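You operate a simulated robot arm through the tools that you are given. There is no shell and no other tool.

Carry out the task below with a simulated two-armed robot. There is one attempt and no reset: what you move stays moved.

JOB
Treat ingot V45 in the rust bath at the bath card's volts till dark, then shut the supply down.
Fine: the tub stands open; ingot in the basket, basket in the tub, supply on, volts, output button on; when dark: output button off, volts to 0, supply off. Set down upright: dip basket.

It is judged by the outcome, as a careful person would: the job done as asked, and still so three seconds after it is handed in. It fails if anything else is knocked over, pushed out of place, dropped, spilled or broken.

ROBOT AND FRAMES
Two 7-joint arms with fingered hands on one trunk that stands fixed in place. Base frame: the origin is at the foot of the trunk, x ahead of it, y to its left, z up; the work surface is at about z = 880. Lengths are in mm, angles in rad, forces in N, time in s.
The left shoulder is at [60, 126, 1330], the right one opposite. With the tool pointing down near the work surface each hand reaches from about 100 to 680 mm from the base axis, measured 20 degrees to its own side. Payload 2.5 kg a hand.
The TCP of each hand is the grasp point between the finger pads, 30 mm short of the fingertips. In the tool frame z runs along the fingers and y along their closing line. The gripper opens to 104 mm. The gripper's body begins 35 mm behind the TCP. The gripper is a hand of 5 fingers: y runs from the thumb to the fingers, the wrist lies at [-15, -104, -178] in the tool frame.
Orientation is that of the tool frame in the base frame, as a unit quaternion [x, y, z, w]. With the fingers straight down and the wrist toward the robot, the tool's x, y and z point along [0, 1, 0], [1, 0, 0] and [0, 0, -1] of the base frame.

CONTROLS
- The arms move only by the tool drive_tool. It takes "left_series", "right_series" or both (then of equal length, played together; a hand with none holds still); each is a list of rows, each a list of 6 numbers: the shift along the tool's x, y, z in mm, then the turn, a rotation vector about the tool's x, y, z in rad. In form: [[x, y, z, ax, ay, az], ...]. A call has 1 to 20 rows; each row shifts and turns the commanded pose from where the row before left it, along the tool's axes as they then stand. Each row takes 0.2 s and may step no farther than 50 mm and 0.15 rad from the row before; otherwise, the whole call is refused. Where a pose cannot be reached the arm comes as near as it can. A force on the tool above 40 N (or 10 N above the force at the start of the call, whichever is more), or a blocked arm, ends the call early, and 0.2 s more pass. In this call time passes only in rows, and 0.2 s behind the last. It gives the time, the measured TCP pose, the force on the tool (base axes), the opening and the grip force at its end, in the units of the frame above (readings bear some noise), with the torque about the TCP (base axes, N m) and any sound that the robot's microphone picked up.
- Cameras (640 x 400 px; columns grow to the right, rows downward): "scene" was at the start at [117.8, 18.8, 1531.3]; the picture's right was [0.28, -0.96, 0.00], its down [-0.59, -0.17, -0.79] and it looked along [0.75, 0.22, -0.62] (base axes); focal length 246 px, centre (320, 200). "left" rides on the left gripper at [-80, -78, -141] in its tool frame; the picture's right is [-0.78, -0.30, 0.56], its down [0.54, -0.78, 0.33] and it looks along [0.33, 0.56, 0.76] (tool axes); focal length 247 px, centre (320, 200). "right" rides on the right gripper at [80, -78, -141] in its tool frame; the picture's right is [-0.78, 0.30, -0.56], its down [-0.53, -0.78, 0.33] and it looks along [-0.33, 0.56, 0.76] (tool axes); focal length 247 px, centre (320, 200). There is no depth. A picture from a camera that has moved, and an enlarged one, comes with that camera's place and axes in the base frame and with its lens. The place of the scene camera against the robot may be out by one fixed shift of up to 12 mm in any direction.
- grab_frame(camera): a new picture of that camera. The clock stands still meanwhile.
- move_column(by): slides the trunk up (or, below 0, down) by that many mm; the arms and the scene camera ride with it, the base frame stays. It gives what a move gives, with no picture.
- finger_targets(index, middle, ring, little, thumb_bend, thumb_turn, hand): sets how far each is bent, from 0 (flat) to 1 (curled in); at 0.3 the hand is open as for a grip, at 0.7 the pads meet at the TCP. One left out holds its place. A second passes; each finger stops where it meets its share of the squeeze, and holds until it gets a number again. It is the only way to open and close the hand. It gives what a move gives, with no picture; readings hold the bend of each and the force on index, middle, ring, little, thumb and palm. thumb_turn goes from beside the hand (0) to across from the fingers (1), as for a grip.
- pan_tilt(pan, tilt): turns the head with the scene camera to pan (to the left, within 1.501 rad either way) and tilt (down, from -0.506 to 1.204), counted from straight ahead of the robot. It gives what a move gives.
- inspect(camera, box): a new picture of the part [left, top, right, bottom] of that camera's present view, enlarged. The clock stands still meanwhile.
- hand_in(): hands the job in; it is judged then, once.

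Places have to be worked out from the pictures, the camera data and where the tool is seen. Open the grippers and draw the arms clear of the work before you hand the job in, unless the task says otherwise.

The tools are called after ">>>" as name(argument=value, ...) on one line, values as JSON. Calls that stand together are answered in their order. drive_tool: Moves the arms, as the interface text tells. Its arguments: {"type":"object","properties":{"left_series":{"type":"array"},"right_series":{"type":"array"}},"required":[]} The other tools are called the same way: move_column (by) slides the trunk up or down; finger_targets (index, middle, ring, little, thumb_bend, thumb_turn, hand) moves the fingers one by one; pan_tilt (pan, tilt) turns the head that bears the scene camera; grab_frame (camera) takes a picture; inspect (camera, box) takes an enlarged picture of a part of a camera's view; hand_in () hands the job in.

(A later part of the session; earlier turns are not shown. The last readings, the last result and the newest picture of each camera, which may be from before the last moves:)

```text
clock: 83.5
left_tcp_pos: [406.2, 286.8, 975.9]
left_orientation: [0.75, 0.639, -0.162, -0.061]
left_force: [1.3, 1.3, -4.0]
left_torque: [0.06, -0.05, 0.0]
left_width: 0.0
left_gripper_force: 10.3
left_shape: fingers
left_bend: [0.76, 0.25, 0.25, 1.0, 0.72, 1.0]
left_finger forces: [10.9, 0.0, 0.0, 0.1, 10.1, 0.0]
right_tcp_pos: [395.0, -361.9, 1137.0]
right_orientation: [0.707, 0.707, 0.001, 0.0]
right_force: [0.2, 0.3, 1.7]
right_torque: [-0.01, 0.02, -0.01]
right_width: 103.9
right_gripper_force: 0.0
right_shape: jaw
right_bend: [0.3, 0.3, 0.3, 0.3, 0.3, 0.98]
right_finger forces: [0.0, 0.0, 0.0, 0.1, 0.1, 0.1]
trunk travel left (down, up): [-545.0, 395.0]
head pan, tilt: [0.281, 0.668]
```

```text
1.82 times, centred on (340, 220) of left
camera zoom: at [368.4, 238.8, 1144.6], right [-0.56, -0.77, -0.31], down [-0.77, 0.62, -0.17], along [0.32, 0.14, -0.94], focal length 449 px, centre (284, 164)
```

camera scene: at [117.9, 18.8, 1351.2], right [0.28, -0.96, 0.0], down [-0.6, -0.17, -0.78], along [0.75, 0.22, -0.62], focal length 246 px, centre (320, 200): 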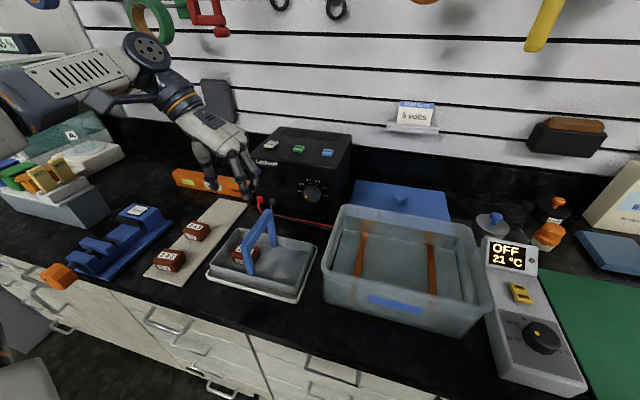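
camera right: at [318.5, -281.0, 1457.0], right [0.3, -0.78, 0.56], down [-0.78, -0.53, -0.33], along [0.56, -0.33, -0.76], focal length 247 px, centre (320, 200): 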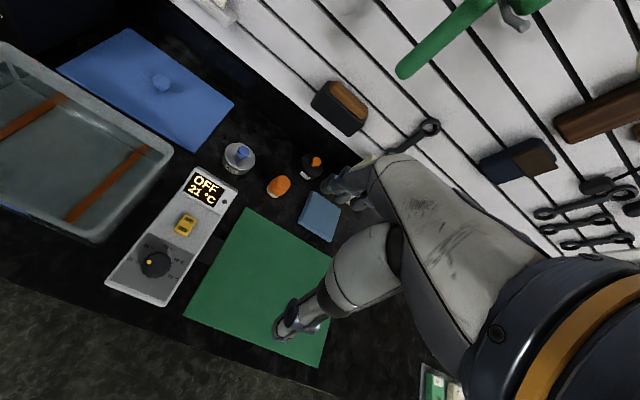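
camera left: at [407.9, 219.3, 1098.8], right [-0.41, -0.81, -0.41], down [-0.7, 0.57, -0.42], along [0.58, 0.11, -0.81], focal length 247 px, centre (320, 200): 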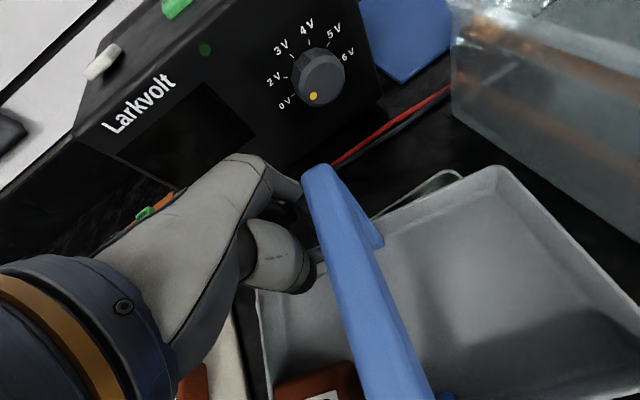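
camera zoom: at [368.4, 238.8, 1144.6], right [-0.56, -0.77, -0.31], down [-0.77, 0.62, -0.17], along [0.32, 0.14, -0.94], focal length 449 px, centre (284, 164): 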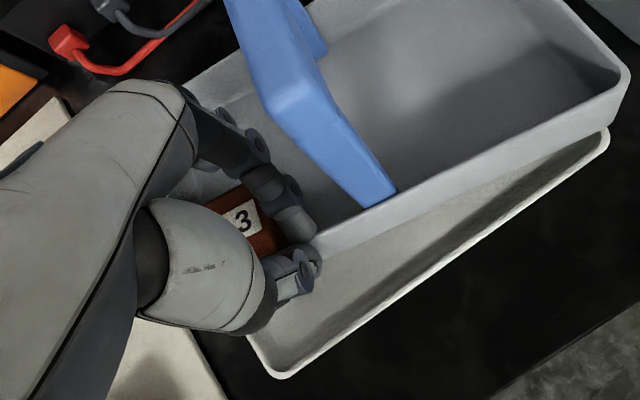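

The basket tilts rigidly with the hand. I continue to about 27°, watching the ingot in the hand view.

>>> drive_tool(left_series=[[-1.22, 3.57, -6.92, 0.0591, 0, -0.0104], [-1.22, 3.57, -6.92, 0.0591, 0, -0.0104], [-1.22, 3.57, -6.92, 0.0591, 0, -0.0104]])

>>> inspect(camera="left", box=[230, 110, 450, 330])

>>> inspect(camera="scene", box=[200, 180, 320, 290])

```text
clock: 84.3
left_tcp_pos: [422.1, 283.1, 991.3]
left_orientation: [0.732, 0.633, -0.217, -0.129]
left_force: [1.6, -0.7, -5.2]
left_torque: [-0.03, -0.04, -0.01]
left_width: 0.0
left_gripper_force: 12.4
left_shape: fingers
left_bend: [0.76, 0.24, 0.23, 1.0, 0.72, 1.0]
left_finger forces: [10.5, 0.8, 1.9, 0.1, 11.3, 0.0]
right_tcp_pos: [395.5, -361.7, 1135.7]
right_orientation: [0.708, 0.707, 0.0, 0.0]
right_force: [0.7, 0.1, -0.6]
right_torque: [0.02, -0.02, -0.01]
right_width: 103.6
right_gripper_force: 0.2
right_shape: jaw
right_bend: [0.3, 0.3, 0.3, 0.3, 0.3, 0.98]
right_finger forces: [0.0, 0.0, 0.0, 0.0, 0.0, 0.0]
trunk travel left (down, up): [-545.0, 395.0]
head pan, tilt: [0.281, 0.668]
```

```text
1.82 times, centred on (340, 220) of left
camera zoom: at [415.6, 229.6, 1163.0], right [-0.61, -0.76, -0.23], down [-0.78, 0.63, -0.01], along [0.15, 0.17, -0.97], focal length 449 px, centre (284, 164)
```

zoom: 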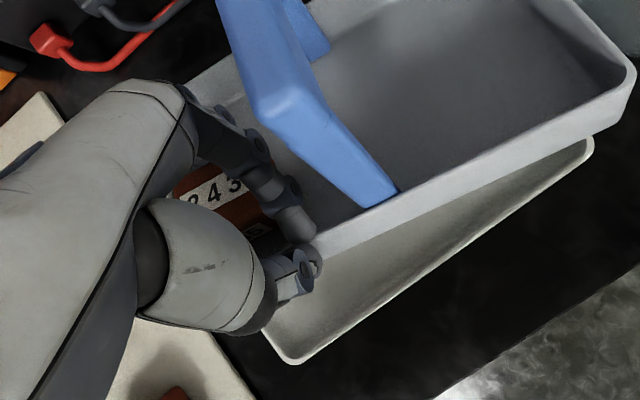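

```text
3.64 times, centred on (260, 235) of scene
camera zoom: at [118.5, 18.9, 1351.1], right [0.28, -0.96, 0.0], down [-0.6, -0.17, -0.78], along [0.75, 0.22, -0.62], focal length 893 px, centre (538, 73)
```

zoom: 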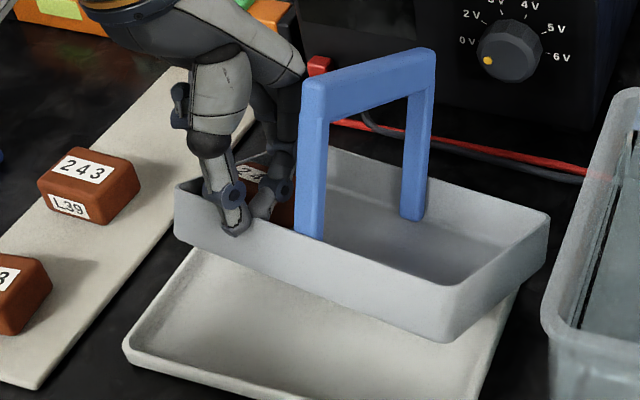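

V45 slid and was caught by the ring and middle fingers (0.8 and 1.9 N). I lower the basket back along the reverse path.

>>> drive_tool(left_series=[[1.26, -3.14, 7.13, -0.0591, 0, 0.0104], [1.26, -3.14, 7.13, -0.0591, 0, 0.0104], [1.26, -3.14, 7.13, -0.0591, 0, 0.0104], [1.26, -3.14, 7.13, -0.0591, 0, 0.0104], [1.26, -3.14, 7.13, -0.0591, 0, 0.0104], [1.26, -3.14, 7.13, -0.0591, 0, 0.0104]])

>>> inspect(camera="left", box=[230, 110, 450, 330])

>>> inspect(camera="scene", box=[200, 180, 320, 290])

```text
clock: 85.7
left_tcp_pos: [390.4, 290.4, 956.9]
left_orientation: [0.762, 0.638, -0.105, 0.01]
left_force: [-0.4, -0.2, -2.4]
left_torque: [-0.02, -0.03, -0.01]
left_width: 0.2
left_gripper_force: 12.6
left_shape: fingers
left_bend: [0.76, 0.24, 0.24, 1.0, 0.71, 1.0]
left_finger forces: [12.4, 0.4, 1.2, 0.1, 11.6, 0.1]
right_tcp_pos: [394.9, -361.1, 1135.9]
right_orientation: [0.707, 0.707, 0.0, -0.001]
right_force: [-0.1, 0.6, -0.1]
right_torque: [0.04, 0.01, 0.04]
right_width: 103.8
right_gripper_force: 0.1
right_shape: jaw
right_bend: [0.3, 0.3, 0.3, 0.3, 0.3, 0.98]
right_finger forces: [0.0, 0.0, 0.1, 0.1, 0.0, 0.0]
trunk travel left (down, up): [-545.0, 395.0]
head pan, tilt: [0.281, 0.668]
```

```text
1.82 times, centred on (340, 220) of left
camera zoom: at [324.4, 247.3, 1118.1], right [-0.5, -0.78, -0.37], down [-0.72, 0.61, -0.32], along [0.48, 0.11, -0.87], focal length 449 px, centre (284, 164)
```

zoom: 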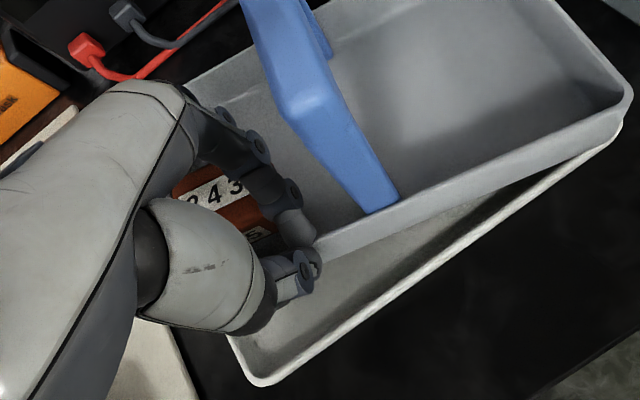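

```text
3.64 times, centred on (260, 235) of scene
camera zoom: at [117.9, 19.1, 1351.2], right [0.28, -0.96, 0.0], down [-0.6, -0.17, -0.78], along [0.75, 0.22, -0.62], focal length 893 px, centre (538, 73)
```

zoom: 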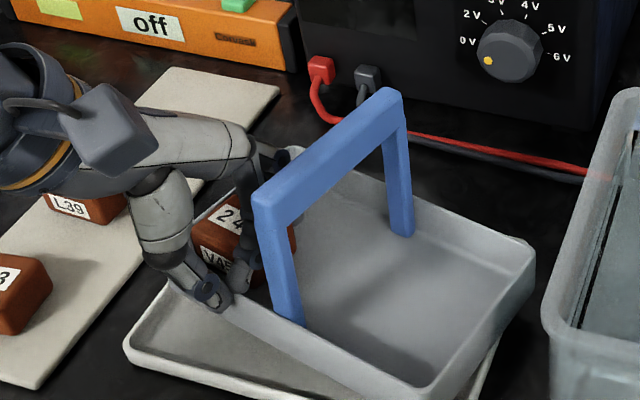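

V45 now stands clear of the near wall. I lower the last bit, then release the wall.

>>> drive_tool(left_series=[[1.26, -3.14, 7.13, -0.0591, 0, 0.0104], [1.1, -2.5, 6.2, -0.0591, 0, 0.0104]])

>>> finger_targets(hand="left", index=0.58, thumb_bend=0.55)

>>> inspect(camera="left", box=[230, 110, 450, 330])

>>> inspect(camera="scene", box=[200, 190, 320, 300])

```text
clock: 86.3
left_tcp_pos: [384.3, 291.7, 945.3]
left_orientation: [0.768, 0.635, -0.066, 0.056]
left_force: [-0.1, 0.5, -2.1]
left_torque: [-0.02, -0.04, 0.06]
left_width: 0.0
left_gripper_force: 12.7
left_shape: fingers
left_bend: [0.76, 0.25, 0.24, 1.0, 0.71, 1.0]
left_finger forces: [11.7, 0.2, 0.8, 0.0, 12.2, 0.0]
right_tcp_pos: [395.0, -361.7, 1136.1]
right_orientation: [0.707, 0.707, 0.0, 0.0]
right_force: [-0.7, -0.3, 0.2]
right_torque: [-0.05, -0.03, 0.0]
right_width: 103.6
right_gripper_force: 0.0
right_shape: jaw
right_bend: [0.3, 0.3, 0.3, 0.3, 0.3, 0.98]
right_finger forces: [0.1, 0.1, 0.0, 0.0, 0.1, 0.0]
trunk travel left (down, up): [-545.0, 395.0]
head pan, tilt: [0.281, 0.668]
```

```text
clock: 87.3
left_tcp_pos: [384.8, 291.5, 944.5]
left_orientation: [0.767, 0.635, -0.067, 0.056]
left_force: [0.9, -0.9, 0.7]
left_torque: [-0.03, -0.02, 0.01]
left_width: 35.9
left_gripper_force: 0.4
left_shape: fingers
left_bend: [0.57, 0.25, 0.25, 1.0, 0.55, 1.0]
left_finger forces: [0.0, 0.1, 0.6, 0.0, 0.0, 0.0]
right_tcp_pos: [396.0, -361.8, 1135.6]
right_orientation: [0.707, 0.707, 0.001, 0.001]
right_force: [1.1, 0.0, 0.2]
right_torque: [0.0, -0.02, -0.02]
right_width: 103.4
right_gripper_force: 0.1
right_shape: jaw
right_bend: [0.3, 0.3, 0.3, 0.3, 0.3, 0.98]
right_finger forces: [0.0, 0.0, 0.0, 0.0, 0.0, 0.0]
trunk travel left (down, up): [-545.0, 395.0]
head pan, tilt: [0.281, 0.668]
```

```text
1.82 times, centred on (340, 220) of left
camera zoom: at [299.5, 252.0, 1097.4], right [-0.45, -0.79, -0.41], down [-0.68, 0.6, -0.42], along [0.58, 0.09, -0.81], focal length 449 px, centre (284, 164)
```

zoom: 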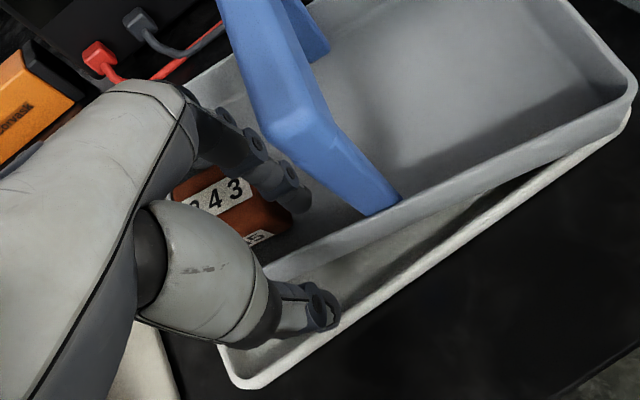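

```text
3.64 times, centred on (260, 245) of scene
camera zoom: at [117.8, 18.8, 1351.2], right [0.28, -0.96, 0.0], down [-0.6, -0.17, -0.78], along [0.75, 0.22, -0.62], focal length 893 px, centre (538, 36)
```

zoom: 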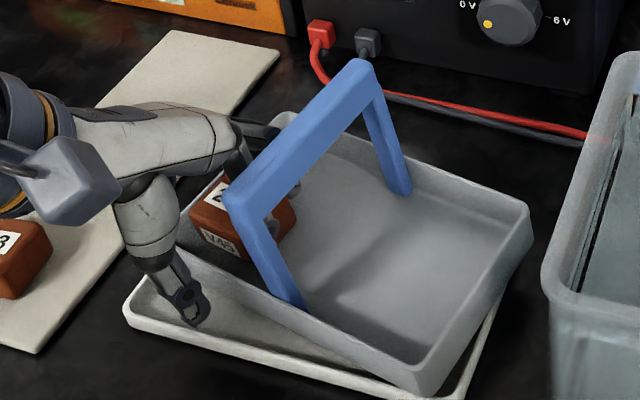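

The ingot has about 25 mm clearance to the near wall now. I raise the hand vertically and measure.

>>> drive_tool(left_series=[[-1.04, 0, -5.9, 0, 0, 0], [-4.2, 0, -23.6, 0, 0, 0], [-7, 0, -39.4, 0, 0, 0], [-7, 0, -39.4, 0, 0, 0], [-5, -20, -28, 0, 0, 0]])

>>> inspect(camera="left", box=[280, 90, 500, 310])

>>> inspect(camera="scene", box=[210, 200, 330, 310])

```text
clock: 88.5
left_tcp_pos: [367.0, 294.9, 1084.0]
left_orientation: [0.767, 0.635, -0.067, 0.056]
left_force: [0.3, -0.4, 0.3]
left_torque: [-0.02, 0.0, -0.02]
left_width: 35.8
left_gripper_force: 0.1
left_shape: fingers
left_bend: [0.57, 0.25, 0.25, 1.0, 0.55, 1.0]
left_finger forces: [0.0, 0.1, 0.1, 0.1, 0.0, 0.0]
right_tcp_pos: [393.0, -361.9, 1135.6]
right_orientation: [0.707, 0.707, 0.0, 0.001]
right_force: [1.0, -0.3, 0.0]
right_torque: [-0.02, 0.01, -0.02]
right_width: 103.6
right_gripper_force: 0.0
right_shape: jaw
right_bend: [0.3, 0.3, 0.3, 0.3, 0.3, 0.98]
right_finger forces: [0.0, 0.1, 0.0, 0.0, 0.0, 0.1]
trunk travel left (down, up): [-545.0, 395.0]
head pan, tilt: [0.281, 0.668]
```

```text
1.82 times, centred on (390, 200) of left
camera zoom: at [281.1, 255.5, 1236.6], right [-0.45, -0.79, -0.41], down [-0.68, 0.6, -0.42], along [0.58, 0.09, -0.81], focal length 449 px, centre (193, 200)
```

zoom: 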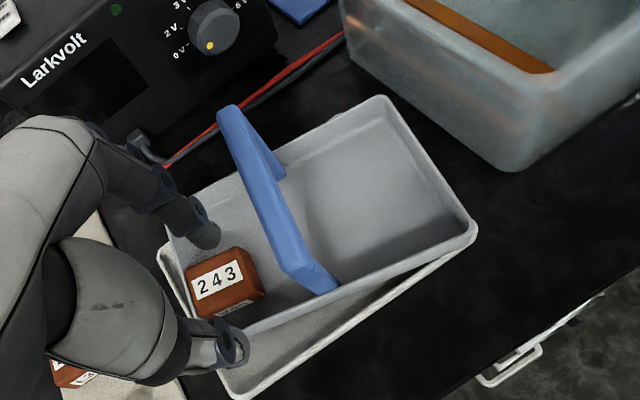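

```text
3.64 times, centred on (270, 255) of scene
camera zoom: at [117.6, 18.9, 1351.2], right [0.28, -0.96, 0.0], down [-0.6, -0.17, -0.78], along [0.75, 0.22, -0.62], focal length 893 px, centre (502, 0)
```

zoom: 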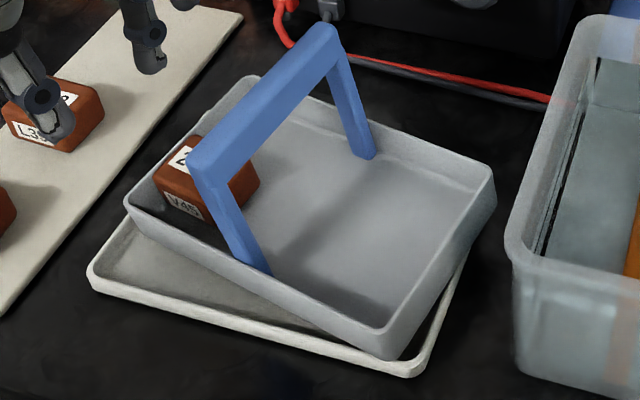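

V45 is at about (434, 309), basket yaw ~13°, bar centre near (432, 238). I set a 20° lean aligned with the basket to grip V45 across its near/far faces, and move above it.

>>> finger_targets(hand="left", index=0.46, middle=0.46, ring=1.0, little=1.0, thumb_bend=0.5)

>>> drive_tool(left_series=[[0, 0, 0, 0.0077, 0, 0.0433], [0, 0, 0, 0, -0.0875, 0], [0, 0, 0, 0, -0.0875, 0], [16.8, 31, -6.1, 0, 0, 0], [16.8, 31, -6.1, 0, 0, 0], [10.75, 0, 29.4, 0, 0, 0], [10.75, 0, 29.4, 0, 0, 0], [9, 0, 24.6, 0, 0, 0]])

>>> inspect(camera="left", box=[230, 110, 450, 330])

>>> inspect(camera="scene", box=[200, 180, 320, 290])

```text
clock: 89.5
left_tcp_pos: [366.8, 294.5, 1083.1]
left_orientation: [0.767, 0.636, -0.067, 0.054]
left_force: [0.3, 0.4, 0.3]
left_torque: [-0.04, -0.03, -0.01]
left_width: 56.5
left_gripper_force: 0.0
left_shape: fingers
left_bend: [0.46, 0.46, 1.0, 1.0, 0.5, 1.0]
left_finger forces: [0.0, 0.0, 0.0, 0.1, 0.0, 0.1]
right_tcp_pos: [394.7, -361.4, 1136.8]
right_orientation: [0.707, 0.707, 0.0, 0.001]
right_force: [-0.7, 0.4, 0.1]
right_torque: [-0.05, 0.0, 0.0]
right_width: 103.8
right_gripper_force: 0.1
right_shape: jaw
right_bend: [0.3, 0.3, 0.3, 0.3, 0.3, 0.98]
right_finger forces: [0.0, 0.0, 0.0, 0.1, 0.0, 0.0]
trunk travel left (down, up): [-545.0, 395.0]
head pan, tilt: [0.281, 0.668]
```

```text
clock: 91.3
left_tcp_pos: [432.8, 316.8, 993.9]
left_orientation: [0.772, 0.612, -0.136, 0.108]
left_force: [0.4, 0.4, -0.3]
left_torque: [0.01, -0.06, -0.04]
left_width: 56.8
left_gripper_force: 0.1
left_shape: fingers
left_bend: [0.46, 0.46, 1.0, 1.0, 0.5, 1.0]
left_finger forces: [0.1, 0.1, 0.0, 0.0, 0.0, 0.0]
right_tcp_pos: [393.8, -362.1, 1136.4]
right_orientation: [0.707, 0.707, 0.0, 0.001]
right_force: [-0.3, 0.3, -0.7]
right_torque: [0.01, -0.01, 0.02]
right_width: 103.8
right_gripper_force: 0.1
right_shape: jaw
right_bend: [0.3, 0.3, 0.3, 0.3, 0.3, 0.98]
right_finger forces: [0.0, 0.0, 0.0, 0.0, 0.0, 0.1]
trunk travel left (down, up): [-545.0, 395.0]
head pan, tilt: [0.281, 0.668]
```

```text
1.82 times, centred on (340, 220) of left
camera zoom: at [352.9, 307.6, 1153.3], right [-0.5, -0.83, -0.26], down [-0.67, 0.56, -0.5], along [0.55, -0.08, -0.83], focal length 449 px, centre (284, 164)
```

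zoom: 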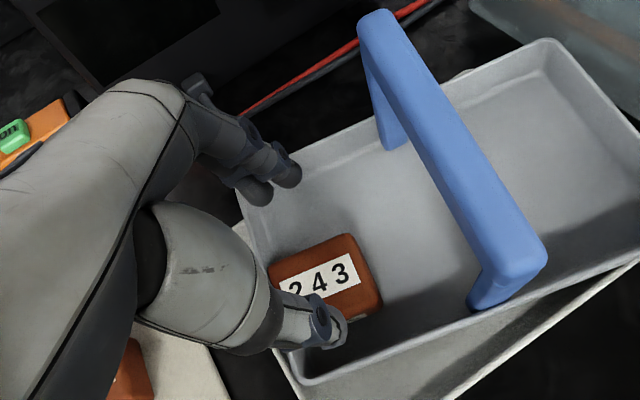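

```text
3.64 times, centred on (260, 235) of scene
camera zoom: at [117.8, 19.0, 1351.3], right [0.28, -0.96, 0.0], down [-0.6, -0.17, -0.78], along [0.75, 0.22, -0.62], focal length 893 px, centre (538, 73)
```

zoom: 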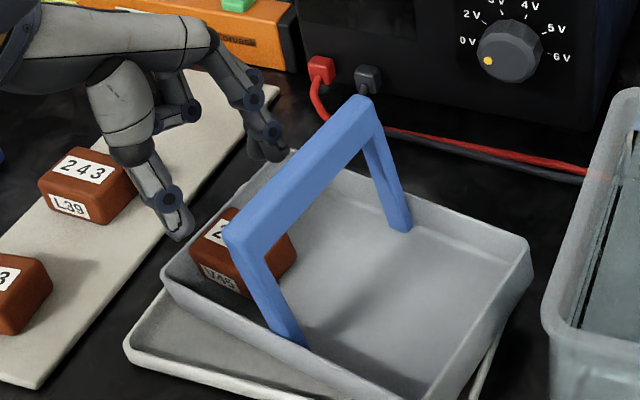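

Geometry confirms: ingot centre (432, 307), but the thumb is close to the near wall. I bend the thumb a bit more, then descend toward the ingot.

>>> finger_targets(hand="left", thumb_bend=0.53)

>>> drive_tool(left_series=[[6.9, 0, 18.8, 0, 0, 0], [6.9, 0, 18.8, 0, 0, 0], [3.4, 0, 9.4, 0, 0, 0]])

>>> inspect(camera="left", box=[230, 110, 450, 330])

>>> inspect(camera="scene", box=[200, 190, 320, 300])

```text
clock: 92.3
left_tcp_pos: [433.2, 315.9, 992.4]
left_orientation: [0.772, 0.612, -0.136, 0.108]
left_force: [0.4, 0.5, -0.3]
left_torque: [-0.02, 0.04, 0.01]
left_width: 53.1
left_gripper_force: 0.2
left_shape: fingers
left_bend: [0.46, 0.46, 1.0, 1.0, 0.53, 1.0]
left_finger forces: [0.0, 0.0, 0.1, 0.1, 0.0, 0.0]
right_tcp_pos: [393.8, -361.0, 1135.5]
right_orientation: [0.707, 0.707, 0.0, 0.0]
right_force: [-0.8, -1.2, -0.4]
right_torque: [-0.03, 0.01, -0.01]
right_width: 103.8
right_gripper_force: 0.1
right_shape: jaw
right_bend: [0.3, 0.3, 0.3, 0.3, 0.3, 0.98]
right_finger forces: [0.0, 0.1, 0.1, 0.0, 0.0, 0.1]
trunk travel left (down, up): [-545.0, 395.0]
head pan, tilt: [0.281, 0.668]
```

```text
clock: 93.1
left_tcp_pos: [434.3, 315.6, 943.0]
left_orientation: [0.772, 0.611, -0.136, 0.109]
left_force: [-0.7, 0.4, -0.2]
left_torque: [0.0, 0.0, 0.01]
left_width: 53.6
left_gripper_force: 0.0
left_shape: fingers
left_bend: [0.46, 0.46, 1.0, 1.0, 0.53, 1.0]
left_finger forces: [0.1, 0.0, 0.0, 0.0, 0.1, 0.0]
right_tcp_pos: [394.3, -361.7, 1135.7]
right_orientation: [0.708, 0.707, -0.001, 0.0]
right_force: [0.4, -0.1, -0.4]
right_torque: [0.03, 0.02, 0.0]
right_width: 103.4
right_gripper_force: 0.1
right_shape: jaw
right_bend: [0.3, 0.3, 0.3, 0.3, 0.3, 0.98]
right_finger forces: [0.0, 0.0, 0.1, 0.0, 0.0, 0.1]
trunk travel left (down, up): [-545.0, 395.0]
head pan, tilt: [0.281, 0.668]
```

```text
1.82 times, centred on (340, 220) of left
camera zoom: at [352.9, 307.1, 1103.7], right [-0.5, -0.83, -0.26], down [-0.67, 0.56, -0.5], along [0.55, -0.08, -0.83], focal length 449 px, centre (284, 164)
```

zoom: 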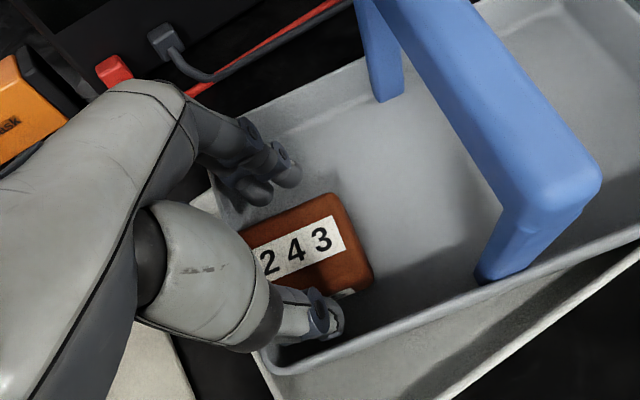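

```text
3.64 times, centred on (260, 245) of scene
camera zoom: at [117.8, 18.9, 1351.3], right [0.28, -0.96, 0.0], down [-0.6, -0.17, -0.78], along [0.75, 0.22, -0.62], focal length 893 px, centre (538, 36)
```

zoom: 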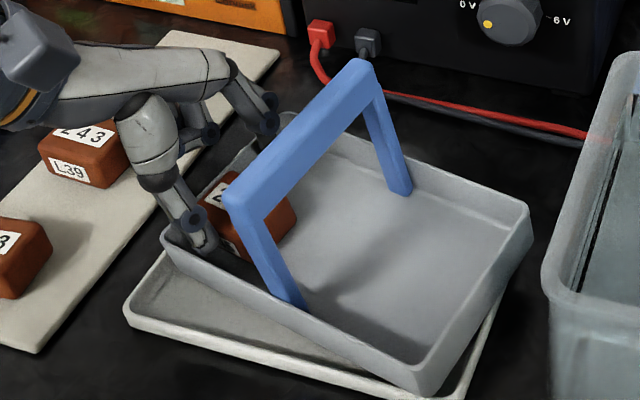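

Thumb is in the gap, fingers on the far side. I go down 10 mm more and close on the ingot.

>>> drive_tool(left_series=[[1.7, 0, 4.7, 0, 0, 0], [1.7, 0, 4.7, 0, 0, 0]])

>>> finger_targets(hand="left", index=0.8, middle=0.8, thumb_bend=0.8)

>>> inspect(camera="left", box=[230, 110, 450, 330])

>>> inspect(camera="scene", box=[200, 190, 320, 300])

```text
clock: 93.7
left_tcp_pos: [433.8, 316.0, 935.2]
left_orientation: [0.772, 0.612, -0.134, 0.109]
left_force: [1.0, 0.3, 6.1]
left_torque: [-0.01, -0.23, 0.0]
left_width: 53.5
left_gripper_force: 3.0
left_shape: fingers
left_bend: [0.46, 0.46, 1.0, 1.0, 0.53, 1.0]
left_finger forces: [0.0, 6.1, 0.0, 0.0, 0.0, 0.0]
right_tcp_pos: [394.6, -361.6, 1136.1]
right_orientation: [0.707, 0.707, 0.0, 0.0]
right_force: [0.9, -0.1, -0.6]
right_torque: [0.03, 0.02, 0.01]
right_width: 103.5
right_gripper_force: 0.1
right_shape: jaw
right_bend: [0.3, 0.3, 0.3, 0.3, 0.3, 0.98]
right_finger forces: [0.1, 0.0, 0.0, 0.0, 0.0, 0.0]
trunk travel left (down, up): [-545.0, 395.0]
head pan, tilt: [0.281, 0.668]
```

```text
clock: 94.7
left_tcp_pos: [434.0, 315.9, 935.9]
left_orientation: [0.773, 0.611, -0.135, 0.109]
left_force: [3.8, 1.9, 12.6]
left_torque: [0.07, -0.56, 0.05]
left_width: 34.6
left_gripper_force: 28.1
left_shape: fingers
left_bend: [0.55, 0.56, 1.0, 1.0, 0.61, 1.0]
left_finger forces: [12.1, 23.3, 0.0, 0.1, 21.5, 0.0]
right_tcp_pos: [393.9, -361.6, 1135.8]
right_orientation: [0.707, 0.707, 0.0, 0.0]
right_force: [-0.3, 1.1, 0.3]
right_torque: [0.03, 0.01, 0.0]
right_width: 103.7
right_gripper_force: 0.1
right_shape: jaw
right_bend: [0.3, 0.3, 0.3, 0.3, 0.3, 0.98]
right_finger forces: [0.0, 0.1, 0.1, 0.0, 0.1, 0.0]
trunk travel left (down, up): [-545.0, 395.0]
head pan, tilt: [0.281, 0.668]
```

```text
1.82 times, centred on (340, 220) of left
camera zoom: at [352.5, 306.8, 1095.4], right [-0.5, -0.83, -0.26], down [-0.67, 0.56, -0.5], along [0.56, -0.07, -0.83], focal length 449 px, centre (284, 164)
```

zoom: 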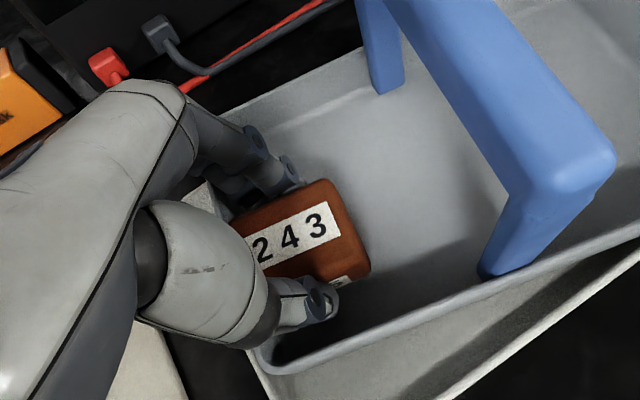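

```text
3.64 times, centred on (260, 245) of scene
camera zoom: at [117.1, 18.4, 1351.4], right [0.28, -0.96, 0.0], down [-0.59, -0.17, -0.79], along [0.75, 0.22, -0.62], focal length 893 px, centre (538, 36)
```

zoom: 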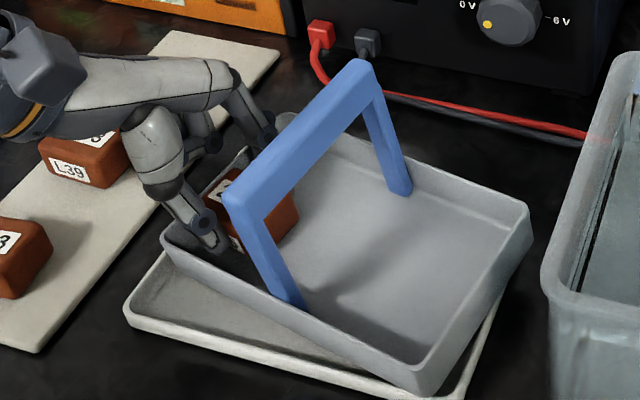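

V45 is gripped. I lift it 5 mm and carry it under the handle, to about 14 mm from the bar's line.

>>> drive_tool(left_series=[[-0.9, 0, -2.4, 0, 0, 0], [-0.9, 0, -2.4, 0, 0, 0], [-12.9, 2.15, 4.7, 0, 0, 0], [-12.9, 2.15, 4.7, 0, 0, 0]])

>>> inspect(camera="left", box=[230, 110, 450, 330])

>>> inspect(camera="scene", box=[200, 190, 320, 300])

```text
clock: 95.7
left_tcp_pos: [432.2, 288.0, 939.0]
left_orientation: [0.772, 0.612, -0.136, 0.107]
left_force: [-0.3, 2.1, 0.5]
left_torque: [0.1, -0.11, 0.04]
left_width: 34.7
left_gripper_force: 23.0
left_shape: fingers
left_bend: [0.55, 0.57, 1.0, 1.0, 0.61, 1.0]
left_finger forces: [11.4, 14.1, 0.0, 0.1, 22.0, 0.0]
right_tcp_pos: [395.0, -363.0, 1136.3]
right_orientation: [0.708, 0.706, 0.0, 0.0]
right_force: [0.9, -0.3, 0.4]
right_torque: [0.0, -0.05, 0.04]
right_width: 103.4
right_gripper_force: 0.1
right_shape: jaw
right_bend: [0.3, 0.3, 0.3, 0.3, 0.3, 0.98]
right_finger forces: [0.1, 0.0, 0.0, 0.1, 0.0, 0.0]
trunk travel left (down, up): [-545.0, 395.0]
head pan, tilt: [0.281, 0.668]
```

```text
1.82 times, centred on (340, 220) of left
camera zoom: at [350.4, 278.9, 1098.7], right [-0.5, -0.83, -0.26], down [-0.67, 0.56, -0.49], along [0.55, -0.07, -0.83], focal length 449 px, centre (284, 164)
```

zoom: 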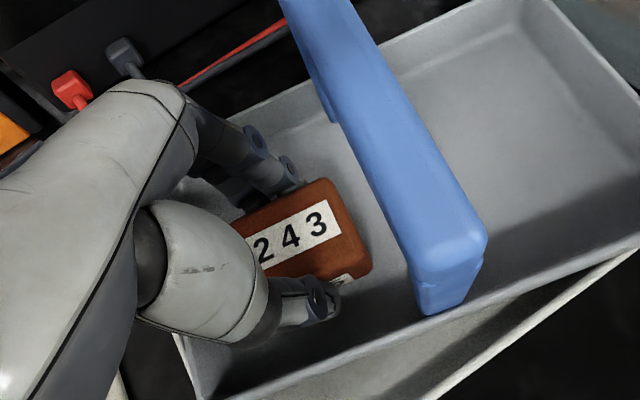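

```text
3.64 times, centred on (260, 245) of scene
camera zoom: at [117.6, 19.0, 1351.2], right [0.28, -0.96, 0.0], down [-0.6, -0.17, -0.78], along [0.75, 0.22, -0.62], focal length 893 px, centre (538, 36)
```

zoom: 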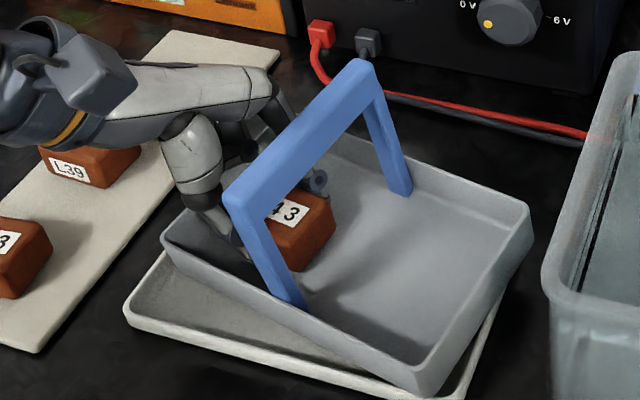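

It moves along smoothly. I continue the remaining ~27 mm in small steps, watching for contact with the bar.

>>> drive_tool(left_series=[[-8.4, 1.4, 3.07, 0, 0, 0], [-8.4, 1.4, 3.07, 0, 0, 0]])

>>> inspect(camera="left", box=[230, 110, 450, 330])

>>> inspect(camera="scene", box=[200, 190, 320, 300])

```text
clock: 96.3
left_tcp_pos: [430.4, 269.8, 940.1]
left_orientation: [0.773, 0.611, -0.136, 0.108]
left_force: [-0.5, 2.4, 4.3]
left_torque: [0.14, -0.12, 0.05]
left_width: 34.7
left_gripper_force: 24.9
left_shape: fingers
left_bend: [0.55, 0.57, 1.0, 1.0, 0.61, 1.0]
left_finger forces: [11.1, 16.3, 0.1, 0.0, 22.1, 0.0]
right_tcp_pos: [395.2, -361.1, 1136.2]
right_orientation: [0.707, 0.707, 0.0, 0.001]
right_force: [-0.6, 0.3, 0.5]
right_torque: [-0.01, 0.02, 0.0]
right_width: 103.3
right_gripper_force: 0.2
right_shape: jaw
right_bend: [0.3, 0.3, 0.3, 0.3, 0.3, 0.98]
right_finger forces: [0.0, 0.1, 0.1, 0.0, 0.0, 0.1]
trunk travel left (down, up): [-545.0, 395.0]
head pan, tilt: [0.281, 0.668]
```

```text
1.82 times, centred on (340, 220) of left
camera zoom: at [348.9, 261.0, 1099.3], right [-0.5, -0.83, -0.26], down [-0.67, 0.56, -0.5], along [0.55, -0.08, -0.83], focal length 449 px, centre (284, 164)
```

zoom: 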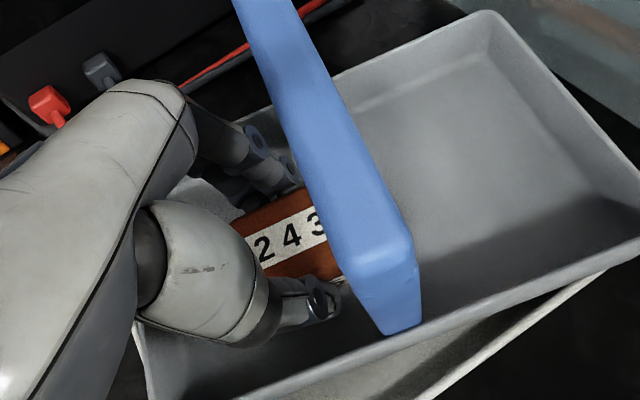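

```text
3.64 times, centred on (260, 245) of scene
camera zoom: at [117.4, 18.9, 1351.3], right [0.28, -0.96, 0.0], down [-0.6, -0.17, -0.79], along [0.75, 0.22, -0.62], focal length 893 px, centre (538, 36)
```

zoom: 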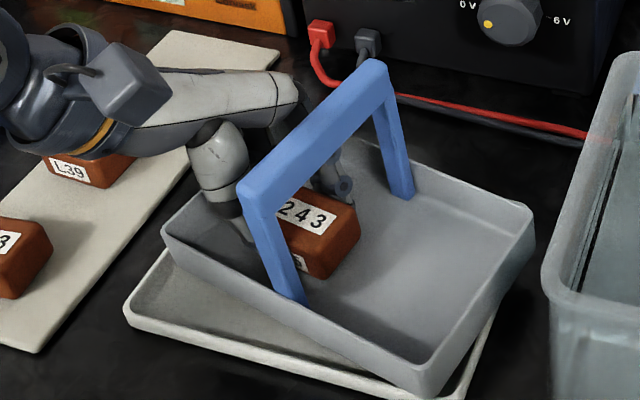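

The ingot is nearly under the bar (about 23 mm off). One more small step right, with a 1 mm lift to reduce floor drag.

>>> drive_tool(left_series=[[-5.1, 0.7, 0.8, 0, 0, 0], [-4.7, 0.7, 1.6, 0, 0, 0]])

>>> inspect(camera="left", box=[230, 110, 450, 330])

>>> inspect(camera="scene", box=[200, 190, 320, 300])

```text
clock: 96.9
left_tcp_pos: [429.6, 259.2, 940.9]
left_orientation: [0.772, 0.611, -0.137, 0.109]
left_force: [-0.7, 2.2, 2.5]
left_torque: [0.18, -0.08, 0.03]
left_width: 34.6
left_gripper_force: 23.6
left_shape: fingers
left_bend: [0.55, 0.57, 1.0, 1.0, 0.61, 1.0]
left_finger forces: [11.1, 14.5, 0.1, 0.0, 22.0, 0.1]
right_tcp_pos: [395.8, -361.6, 1136.1]
right_orientation: [0.707, 0.707, 0.0, 0.0]
right_force: [0.2, -0.1, -0.1]
right_torque: [0.02, -0.01, 0.01]
right_width: 103.8
right_gripper_force: 0.0
right_shape: jaw
right_bend: [0.3, 0.3, 0.3, 0.3, 0.3, 0.98]
right_finger forces: [0.0, 0.0, 0.0, 0.0, 0.0, 0.1]
trunk travel left (down, up): [-545.0, 395.0]
head pan, tilt: [0.281, 0.668]
```

```text
1.82 times, centred on (340, 220) of left
camera zoom: at [348.3, 250.9, 1099.8], right [-0.5, -0.83, -0.26], down [-0.67, 0.56, -0.5], along [0.55, -0.08, -0.83], focal length 449 px, centre (284, 164)
```

zoom: 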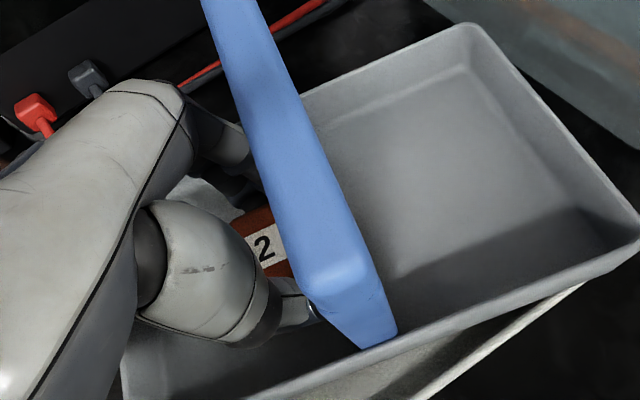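

```text
3.64 times, centred on (260, 245) of scene
camera zoom: at [117.5, 19.0, 1351.3], right [0.28, -0.96, 0.0], down [-0.6, -0.17, -0.78], along [0.75, 0.22, -0.62], focal length 893 px, centre (538, 36)
```

zoom: 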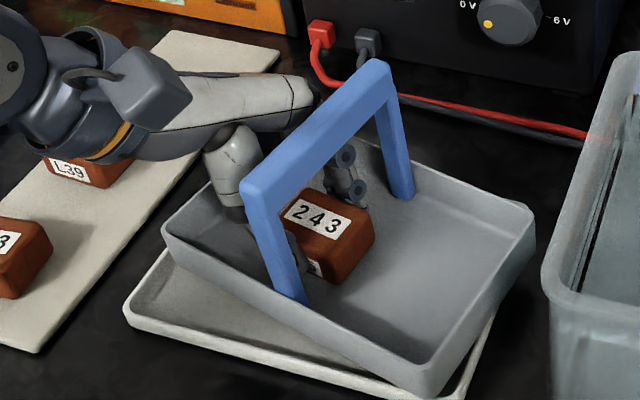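

V45 is now about 12 mm from the bar's line and touching the floor. I open the fingers a little.

>>> finger_targets(hand="left", index=0.49, middle=0.49, thumb_bend=0.55)

>>> inspect(camera="scene", box=[200, 190, 320, 300])

```text
clock: 97.9
left_tcp_pos: [428.1, 259.3, 940.2]
left_orientation: [0.772, 0.612, -0.136, 0.108]
left_force: [-0.2, -0.3, -0.2]
left_torque: [0.0, 0.01, 0.02]
left_width: 46.0
left_gripper_force: 0.0
left_shape: fingers
left_bend: [0.49, 0.49, 1.0, 1.0, 0.55, 1.0]
left_finger forces: [0.0, 0.0, 0.0, 0.0, 0.0, 0.1]
right_tcp_pos: [394.4, -361.5, 1136.1]
right_orientation: [0.707, 0.707, 0.001, 0.0]
right_force: [0.0, -0.4, -0.3]
right_torque: [-0.01, 0.05, 0.0]
right_width: 103.5
right_gripper_force: 0.1
right_shape: jaw
right_bend: [0.3, 0.3, 0.3, 0.3, 0.3, 0.98]
right_finger forces: [0.0, 0.0, 0.1, 0.1, 0.0, 0.0]
trunk travel left (down, up): [-545.0, 395.0]
head pan, tilt: [0.281, 0.668]
```

```text
3.64 times, centred on (260, 245) of scene
camera zoom: at [117.8, 18.9, 1351.2], right [0.28, -0.96, 0.0], down [-0.6, -0.17, -0.78], along [0.75, 0.22, -0.62], focal length 893 px, centre (538, 36)
```

zoom: 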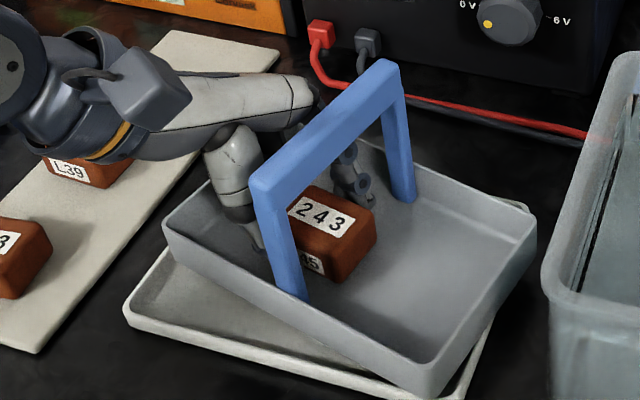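

Released with no forces. I withdraw along the hand's own axis (up and to the left), clear of the bar.

>>> drive_tool(left_series=[[0, 0, -8, 0, 0, 0], [0, 0, -15, 0, 0, 0], [0, 0, -30, 0, 0, 0], [0, 0, -40, 0, 0, 0], [0, 0, -40, 0, 0, 0], [0, 0, -30, 0, 0, 0]])

>>> grab_frame(camera="left")

>>> inspect(camera="scene", box=[200, 190, 340, 310])

```text
clock: 99.3
left_tcp_pos: [441.2, 313.8, 1093.2]
left_orientation: [0.772, 0.612, -0.137, 0.107]
left_force: [0.4, -0.2, 0.9]
left_torque: [0.05, 0.01, 0.01]
left_width: 46.4
left_gripper_force: 0.0
left_shape: fingers
left_bend: [0.49, 0.49, 1.0, 1.0, 0.55, 1.0]
left_finger forces: [0.0, 0.0, 0.1, 0.0, 0.0, 0.1]
right_tcp_pos: [395.1, -362.0, 1136.9]
right_orientation: [0.706, 0.708, 0.0, 0.0]
right_force: [0.8, -0.2, -0.1]
right_torque: [0.03, 0.01, -0.03]
right_width: 103.6
right_gripper_force: 0.1
right_shape: jaw
right_bend: [0.3, 0.3, 0.3, 0.3, 0.3, 0.98]
right_finger forces: [0.0, 0.1, 0.0, 0.0, 0.1, 0.0]
trunk travel left (down, up): [-545.0, 395.0]
head pan, tilt: [0.281, 0.668]
```

```text
taken
camera left: at [361.4, 305.4, 1253.2], right [-0.5, -0.83, -0.26], down [-0.67, 0.56, -0.49], along [0.55, -0.08, -0.83], focal length 247 px, centre (320, 200)
```

left: 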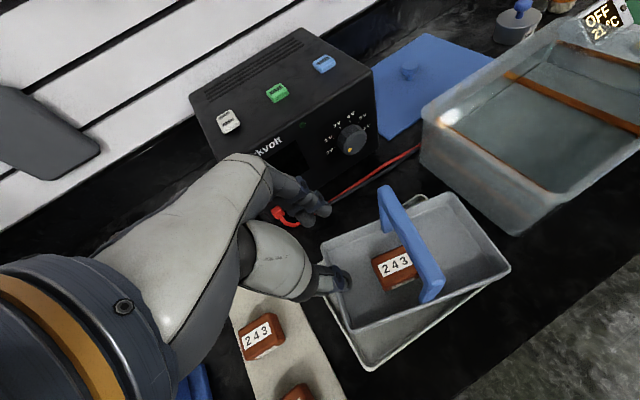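

```text
3.33 times, centred on (270, 250) of scene
camera zoom: at [117.7, 18.8, 1351.2], right [0.28, -0.96, 0.0], down [-0.6, -0.17, -0.78], along [0.75, 0.22, -0.62], focal length 819 px, centre (487, 33)
```

zoom: 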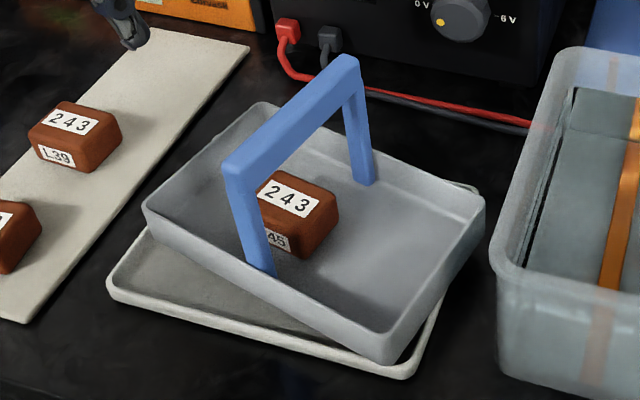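

V45 now lies under the handle. I zoom in to measure the bar, ingot and basket for the next grip.

>>> inspect(camera="left", box=[320, 170, 530, 370])

```text
2.00 times, centred on (425, 270) of left
camera zoom: at [361.4, 305.4, 1253.2], right [-0.5, -0.83, -0.26], down [-0.67, 0.56, -0.49], along [0.55, -0.08, -0.83], focal length 494 px, centre (110, 60)
```

zoom: 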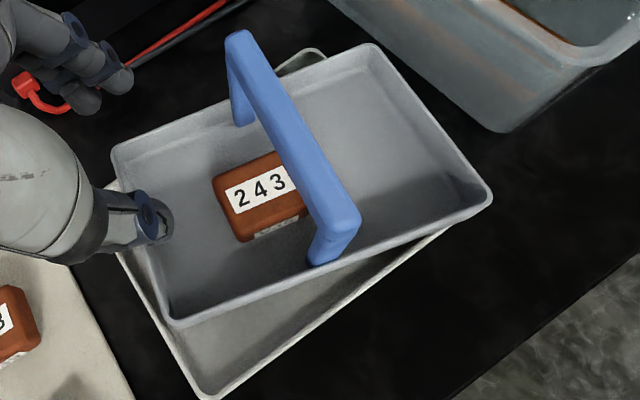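

Bar: from (385, 240) to (487, 215), yaw 13.6°, with V45 nearly under it. I set the hand open, take out the lean, and rotate it 90° to straddle the bar.

>>> finger_targets(hand="left", index=0.48, middle=0.48, ring=0.48, little=0.48, thumb_bend=0.46)

>>> drive_tool(left_series=[[0, 0, -10, 0, 0.0875, 0], [0, 0, -10, 0, 0.0875, 0], [0, 0, 0, 0, 0.0875, 0], [0, 0, 0, 0, 0.0875, 0], [0, 0, 0, 0, 0, 0.1434], [0, 0, 0, 0, 0, 0.1434], [0, 0, 0, 0, 0, 0.1434], [0, 0, 0, 0, 0, 0.1434], [0, 0, 0, 0, 0, 0.1434], [0, 0, 0, 0, 0, 0.1434], [0, 0, 0, 0, 0, 0.1434], [0, 0, 0, 0, 0, 0.1434], [0, 0, 0, 0, 0, 0.1434], [0, 0, 0, 0, 0, 0.1434], [0, 0, 0, 0, 0, 0.1434]])

>>> grab_frame(camera="left")

```text
clock: 100.3
left_tcp_pos: [443.0, 314.8, 1093.0]
left_orientation: [0.772, 0.612, -0.136, 0.108]
left_force: [-0.3, 0.0, 0.1]
left_torque: [-0.01, 0.03, -0.03]
left_width: 59.0
left_gripper_force: 0.0
left_shape: fingers
left_bend: [0.48, 0.48, 0.48, 0.48, 0.46, 1.0]
left_finger forces: [0.0, 0.1, 0.1, 0.0, 0.0, 0.0]
right_tcp_pos: [394.9, -361.4, 1135.0]
right_orientation: [0.707, 0.707, -0.001, 0.0]
right_force: [-0.3, -0.4, 0.4]
right_torque: [0.04, 0.0, 0.01]
right_width: 103.8
right_gripper_force: 0.1
right_shape: jaw
right_bend: [0.3, 0.3, 0.3, 0.3, 0.3, 0.98]
right_finger forces: [0.0, 0.0, 0.1, 0.1, 0.0, 0.1]
trunk travel left (down, up): [-545.0, 395.0]
head pan, tilt: [0.281, 0.668]
```

```text
clock: 103.5
left_tcp_pos: [443.4, 320.3, 1112.8]
left_orientation: [0.993, -0.119, 0.001, 0.001]
left_force: [-0.2, 0.0, 0.4]
left_torque: [-0.03, 0.01, -0.02]
left_width: 59.0
left_gripper_force: 0.0
left_shape: fingers
left_bend: [0.48, 0.48, 0.48, 0.48, 0.46, 1.0]
left_finger forces: [0.0, 0.1, 0.0, 0.1, 0.1, 0.0]
right_tcp_pos: [395.3, -361.3, 1136.1]
right_orientation: [0.707, 0.708, 0.0, 0.0]
right_force: [0.2, 1.0, -1.0]
right_torque: [0.02, -0.04, -0.01]
right_width: 103.7
right_gripper_force: 0.1
right_shape: jaw
right_bend: [0.3, 0.3, 0.3, 0.3, 0.3, 0.98]
right_finger forces: [0.1, 0.1, 0.1, 0.1, 0.0, 0.0]
trunk travel left (down, up): [-545.0, 395.0]
head pan, tilt: [0.281, 0.668]
```

```text
taken
camera left: at [384.4, 414.1, 1254.0], right [-0.68, 0.47, -0.56], down [0.7, 0.63, -0.33], along [0.2, -0.62, -0.76], focal length 247 px, centre (320, 200)
```

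left: 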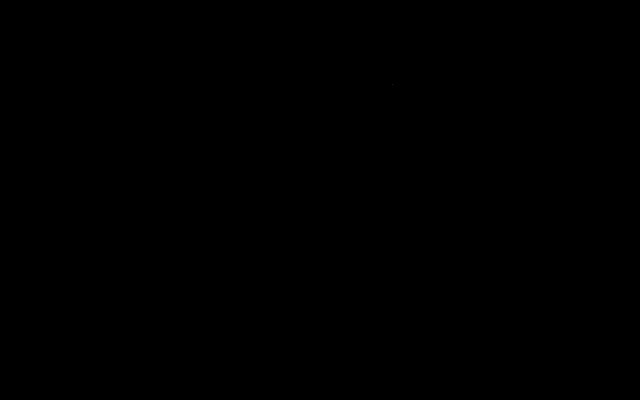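

The hand camera is blocked (black) in this pose. I check the scene view to see how the arm stands.

>>> grab_frame(camera="scene")

>>> inspect(camera="left", box=[0, 0, 640, 400])

```text
taken
camera scene: at [117.7, 18.7, 1351.2], right [0.28, -0.96, 0.0], down [-0.6, -0.17, -0.78], along [0.75, 0.22, -0.62], focal length 246 px, centre (320, 200)
```

scene: 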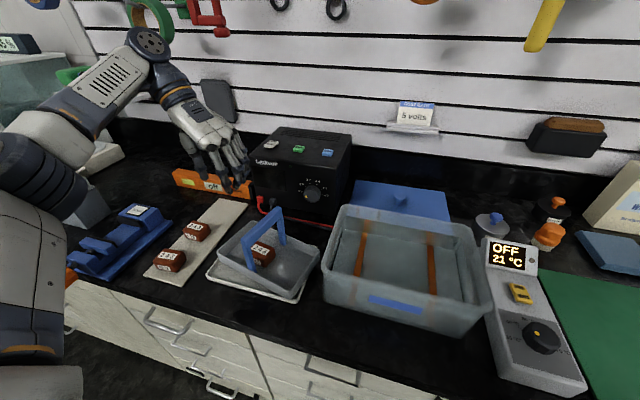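

```text
1.00 times, centred on (320, 200) of left (not enlarged: the box is as wide or as high as the picture)
camera zoom: at [384.4, 414.1, 1254.0], right [-0.68, 0.47, -0.56], down [0.7, 0.63, -0.33], along [0.2, -0.62, -0.76], focal length 247 px, centre (320, 200)
```

zoom: 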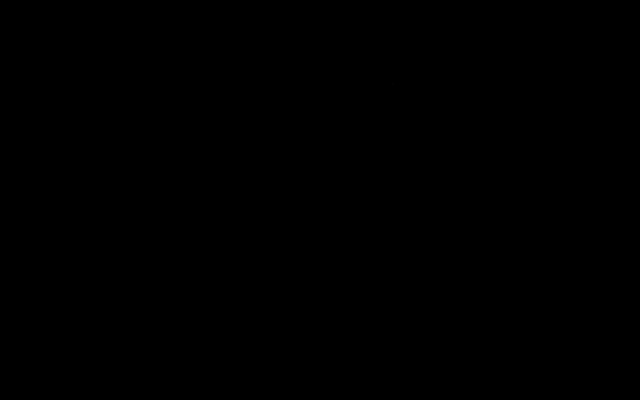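

The camera is just covered by the forearm in this fold. I move over the bar, which should free it.

>>> drive_tool(left_series=[[-7.3, 46, 0, 0, 0, 0], [-7.3, 46, 0, 0, 0, 0], [0, 0, 35, 0, 0, 0]])

>>> inspect(camera="left", box=[230, 110, 480, 340])

>>> inspect(camera="scene", box=[190, 150, 340, 310])

```text
clock: 104.3
left_tcp_pos: [406.7, 235.0, 1077.6]
left_orientation: [0.993, -0.117, 0.0, 0.0]
left_force: [-0.7, -0.1, 0.3]
left_torque: [0.04, -0.02, 0.02]
left_width: 59.5
left_gripper_force: 0.1
left_shape: fingers
left_bend: [0.48, 0.48, 0.48, 0.48, 0.46, 1.0]
left_finger forces: [0.0, 0.0, 0.0, 0.1, 0.0, 0.1]
right_tcp_pos: [395.9, -360.5, 1135.8]
right_orientation: [0.707, 0.707, 0.0, 0.0]
right_force: [0.4, -0.5, 0.1]
right_torque: [0.02, -0.01, 0.0]
right_width: 103.7
right_gripper_force: 0.0
right_shape: jaw
right_bend: [0.3, 0.3, 0.3, 0.3, 0.3, 0.98]
right_finger forces: [0.0, 0.0, 0.1, 0.1, 0.0, 0.0]
trunk travel left (down, up): [-545.0, 395.0]
head pan, tilt: [0.281, 0.668]
```

```text
1.74 times, centred on (355, 225) of left
camera zoom: at [348.2, 328.5, 1218.4], right [-0.68, 0.47, -0.56], down [0.7, 0.63, -0.33], along [0.2, -0.62, -0.76], focal length 430 px, centre (259, 156)
```

zoom: 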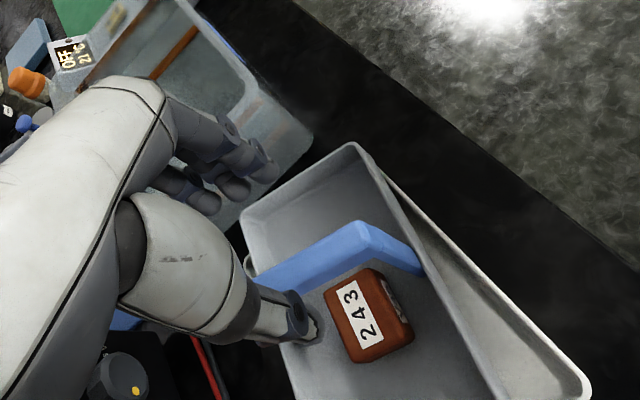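

```text
2.50 times, centred on (265, 230) of scene
camera zoom: at [117.9, 19.2, 1351.3], right [0.28, -0.96, 0.0], down [-0.6, -0.17, -0.78], along [0.75, 0.22, -0.62], focal length 614 px, centre (458, 125)
```

zoom: 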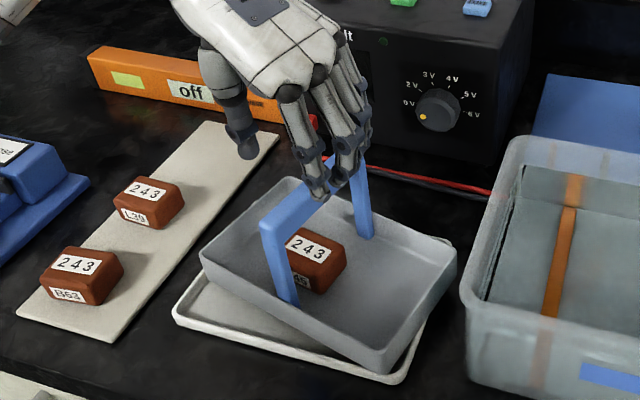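

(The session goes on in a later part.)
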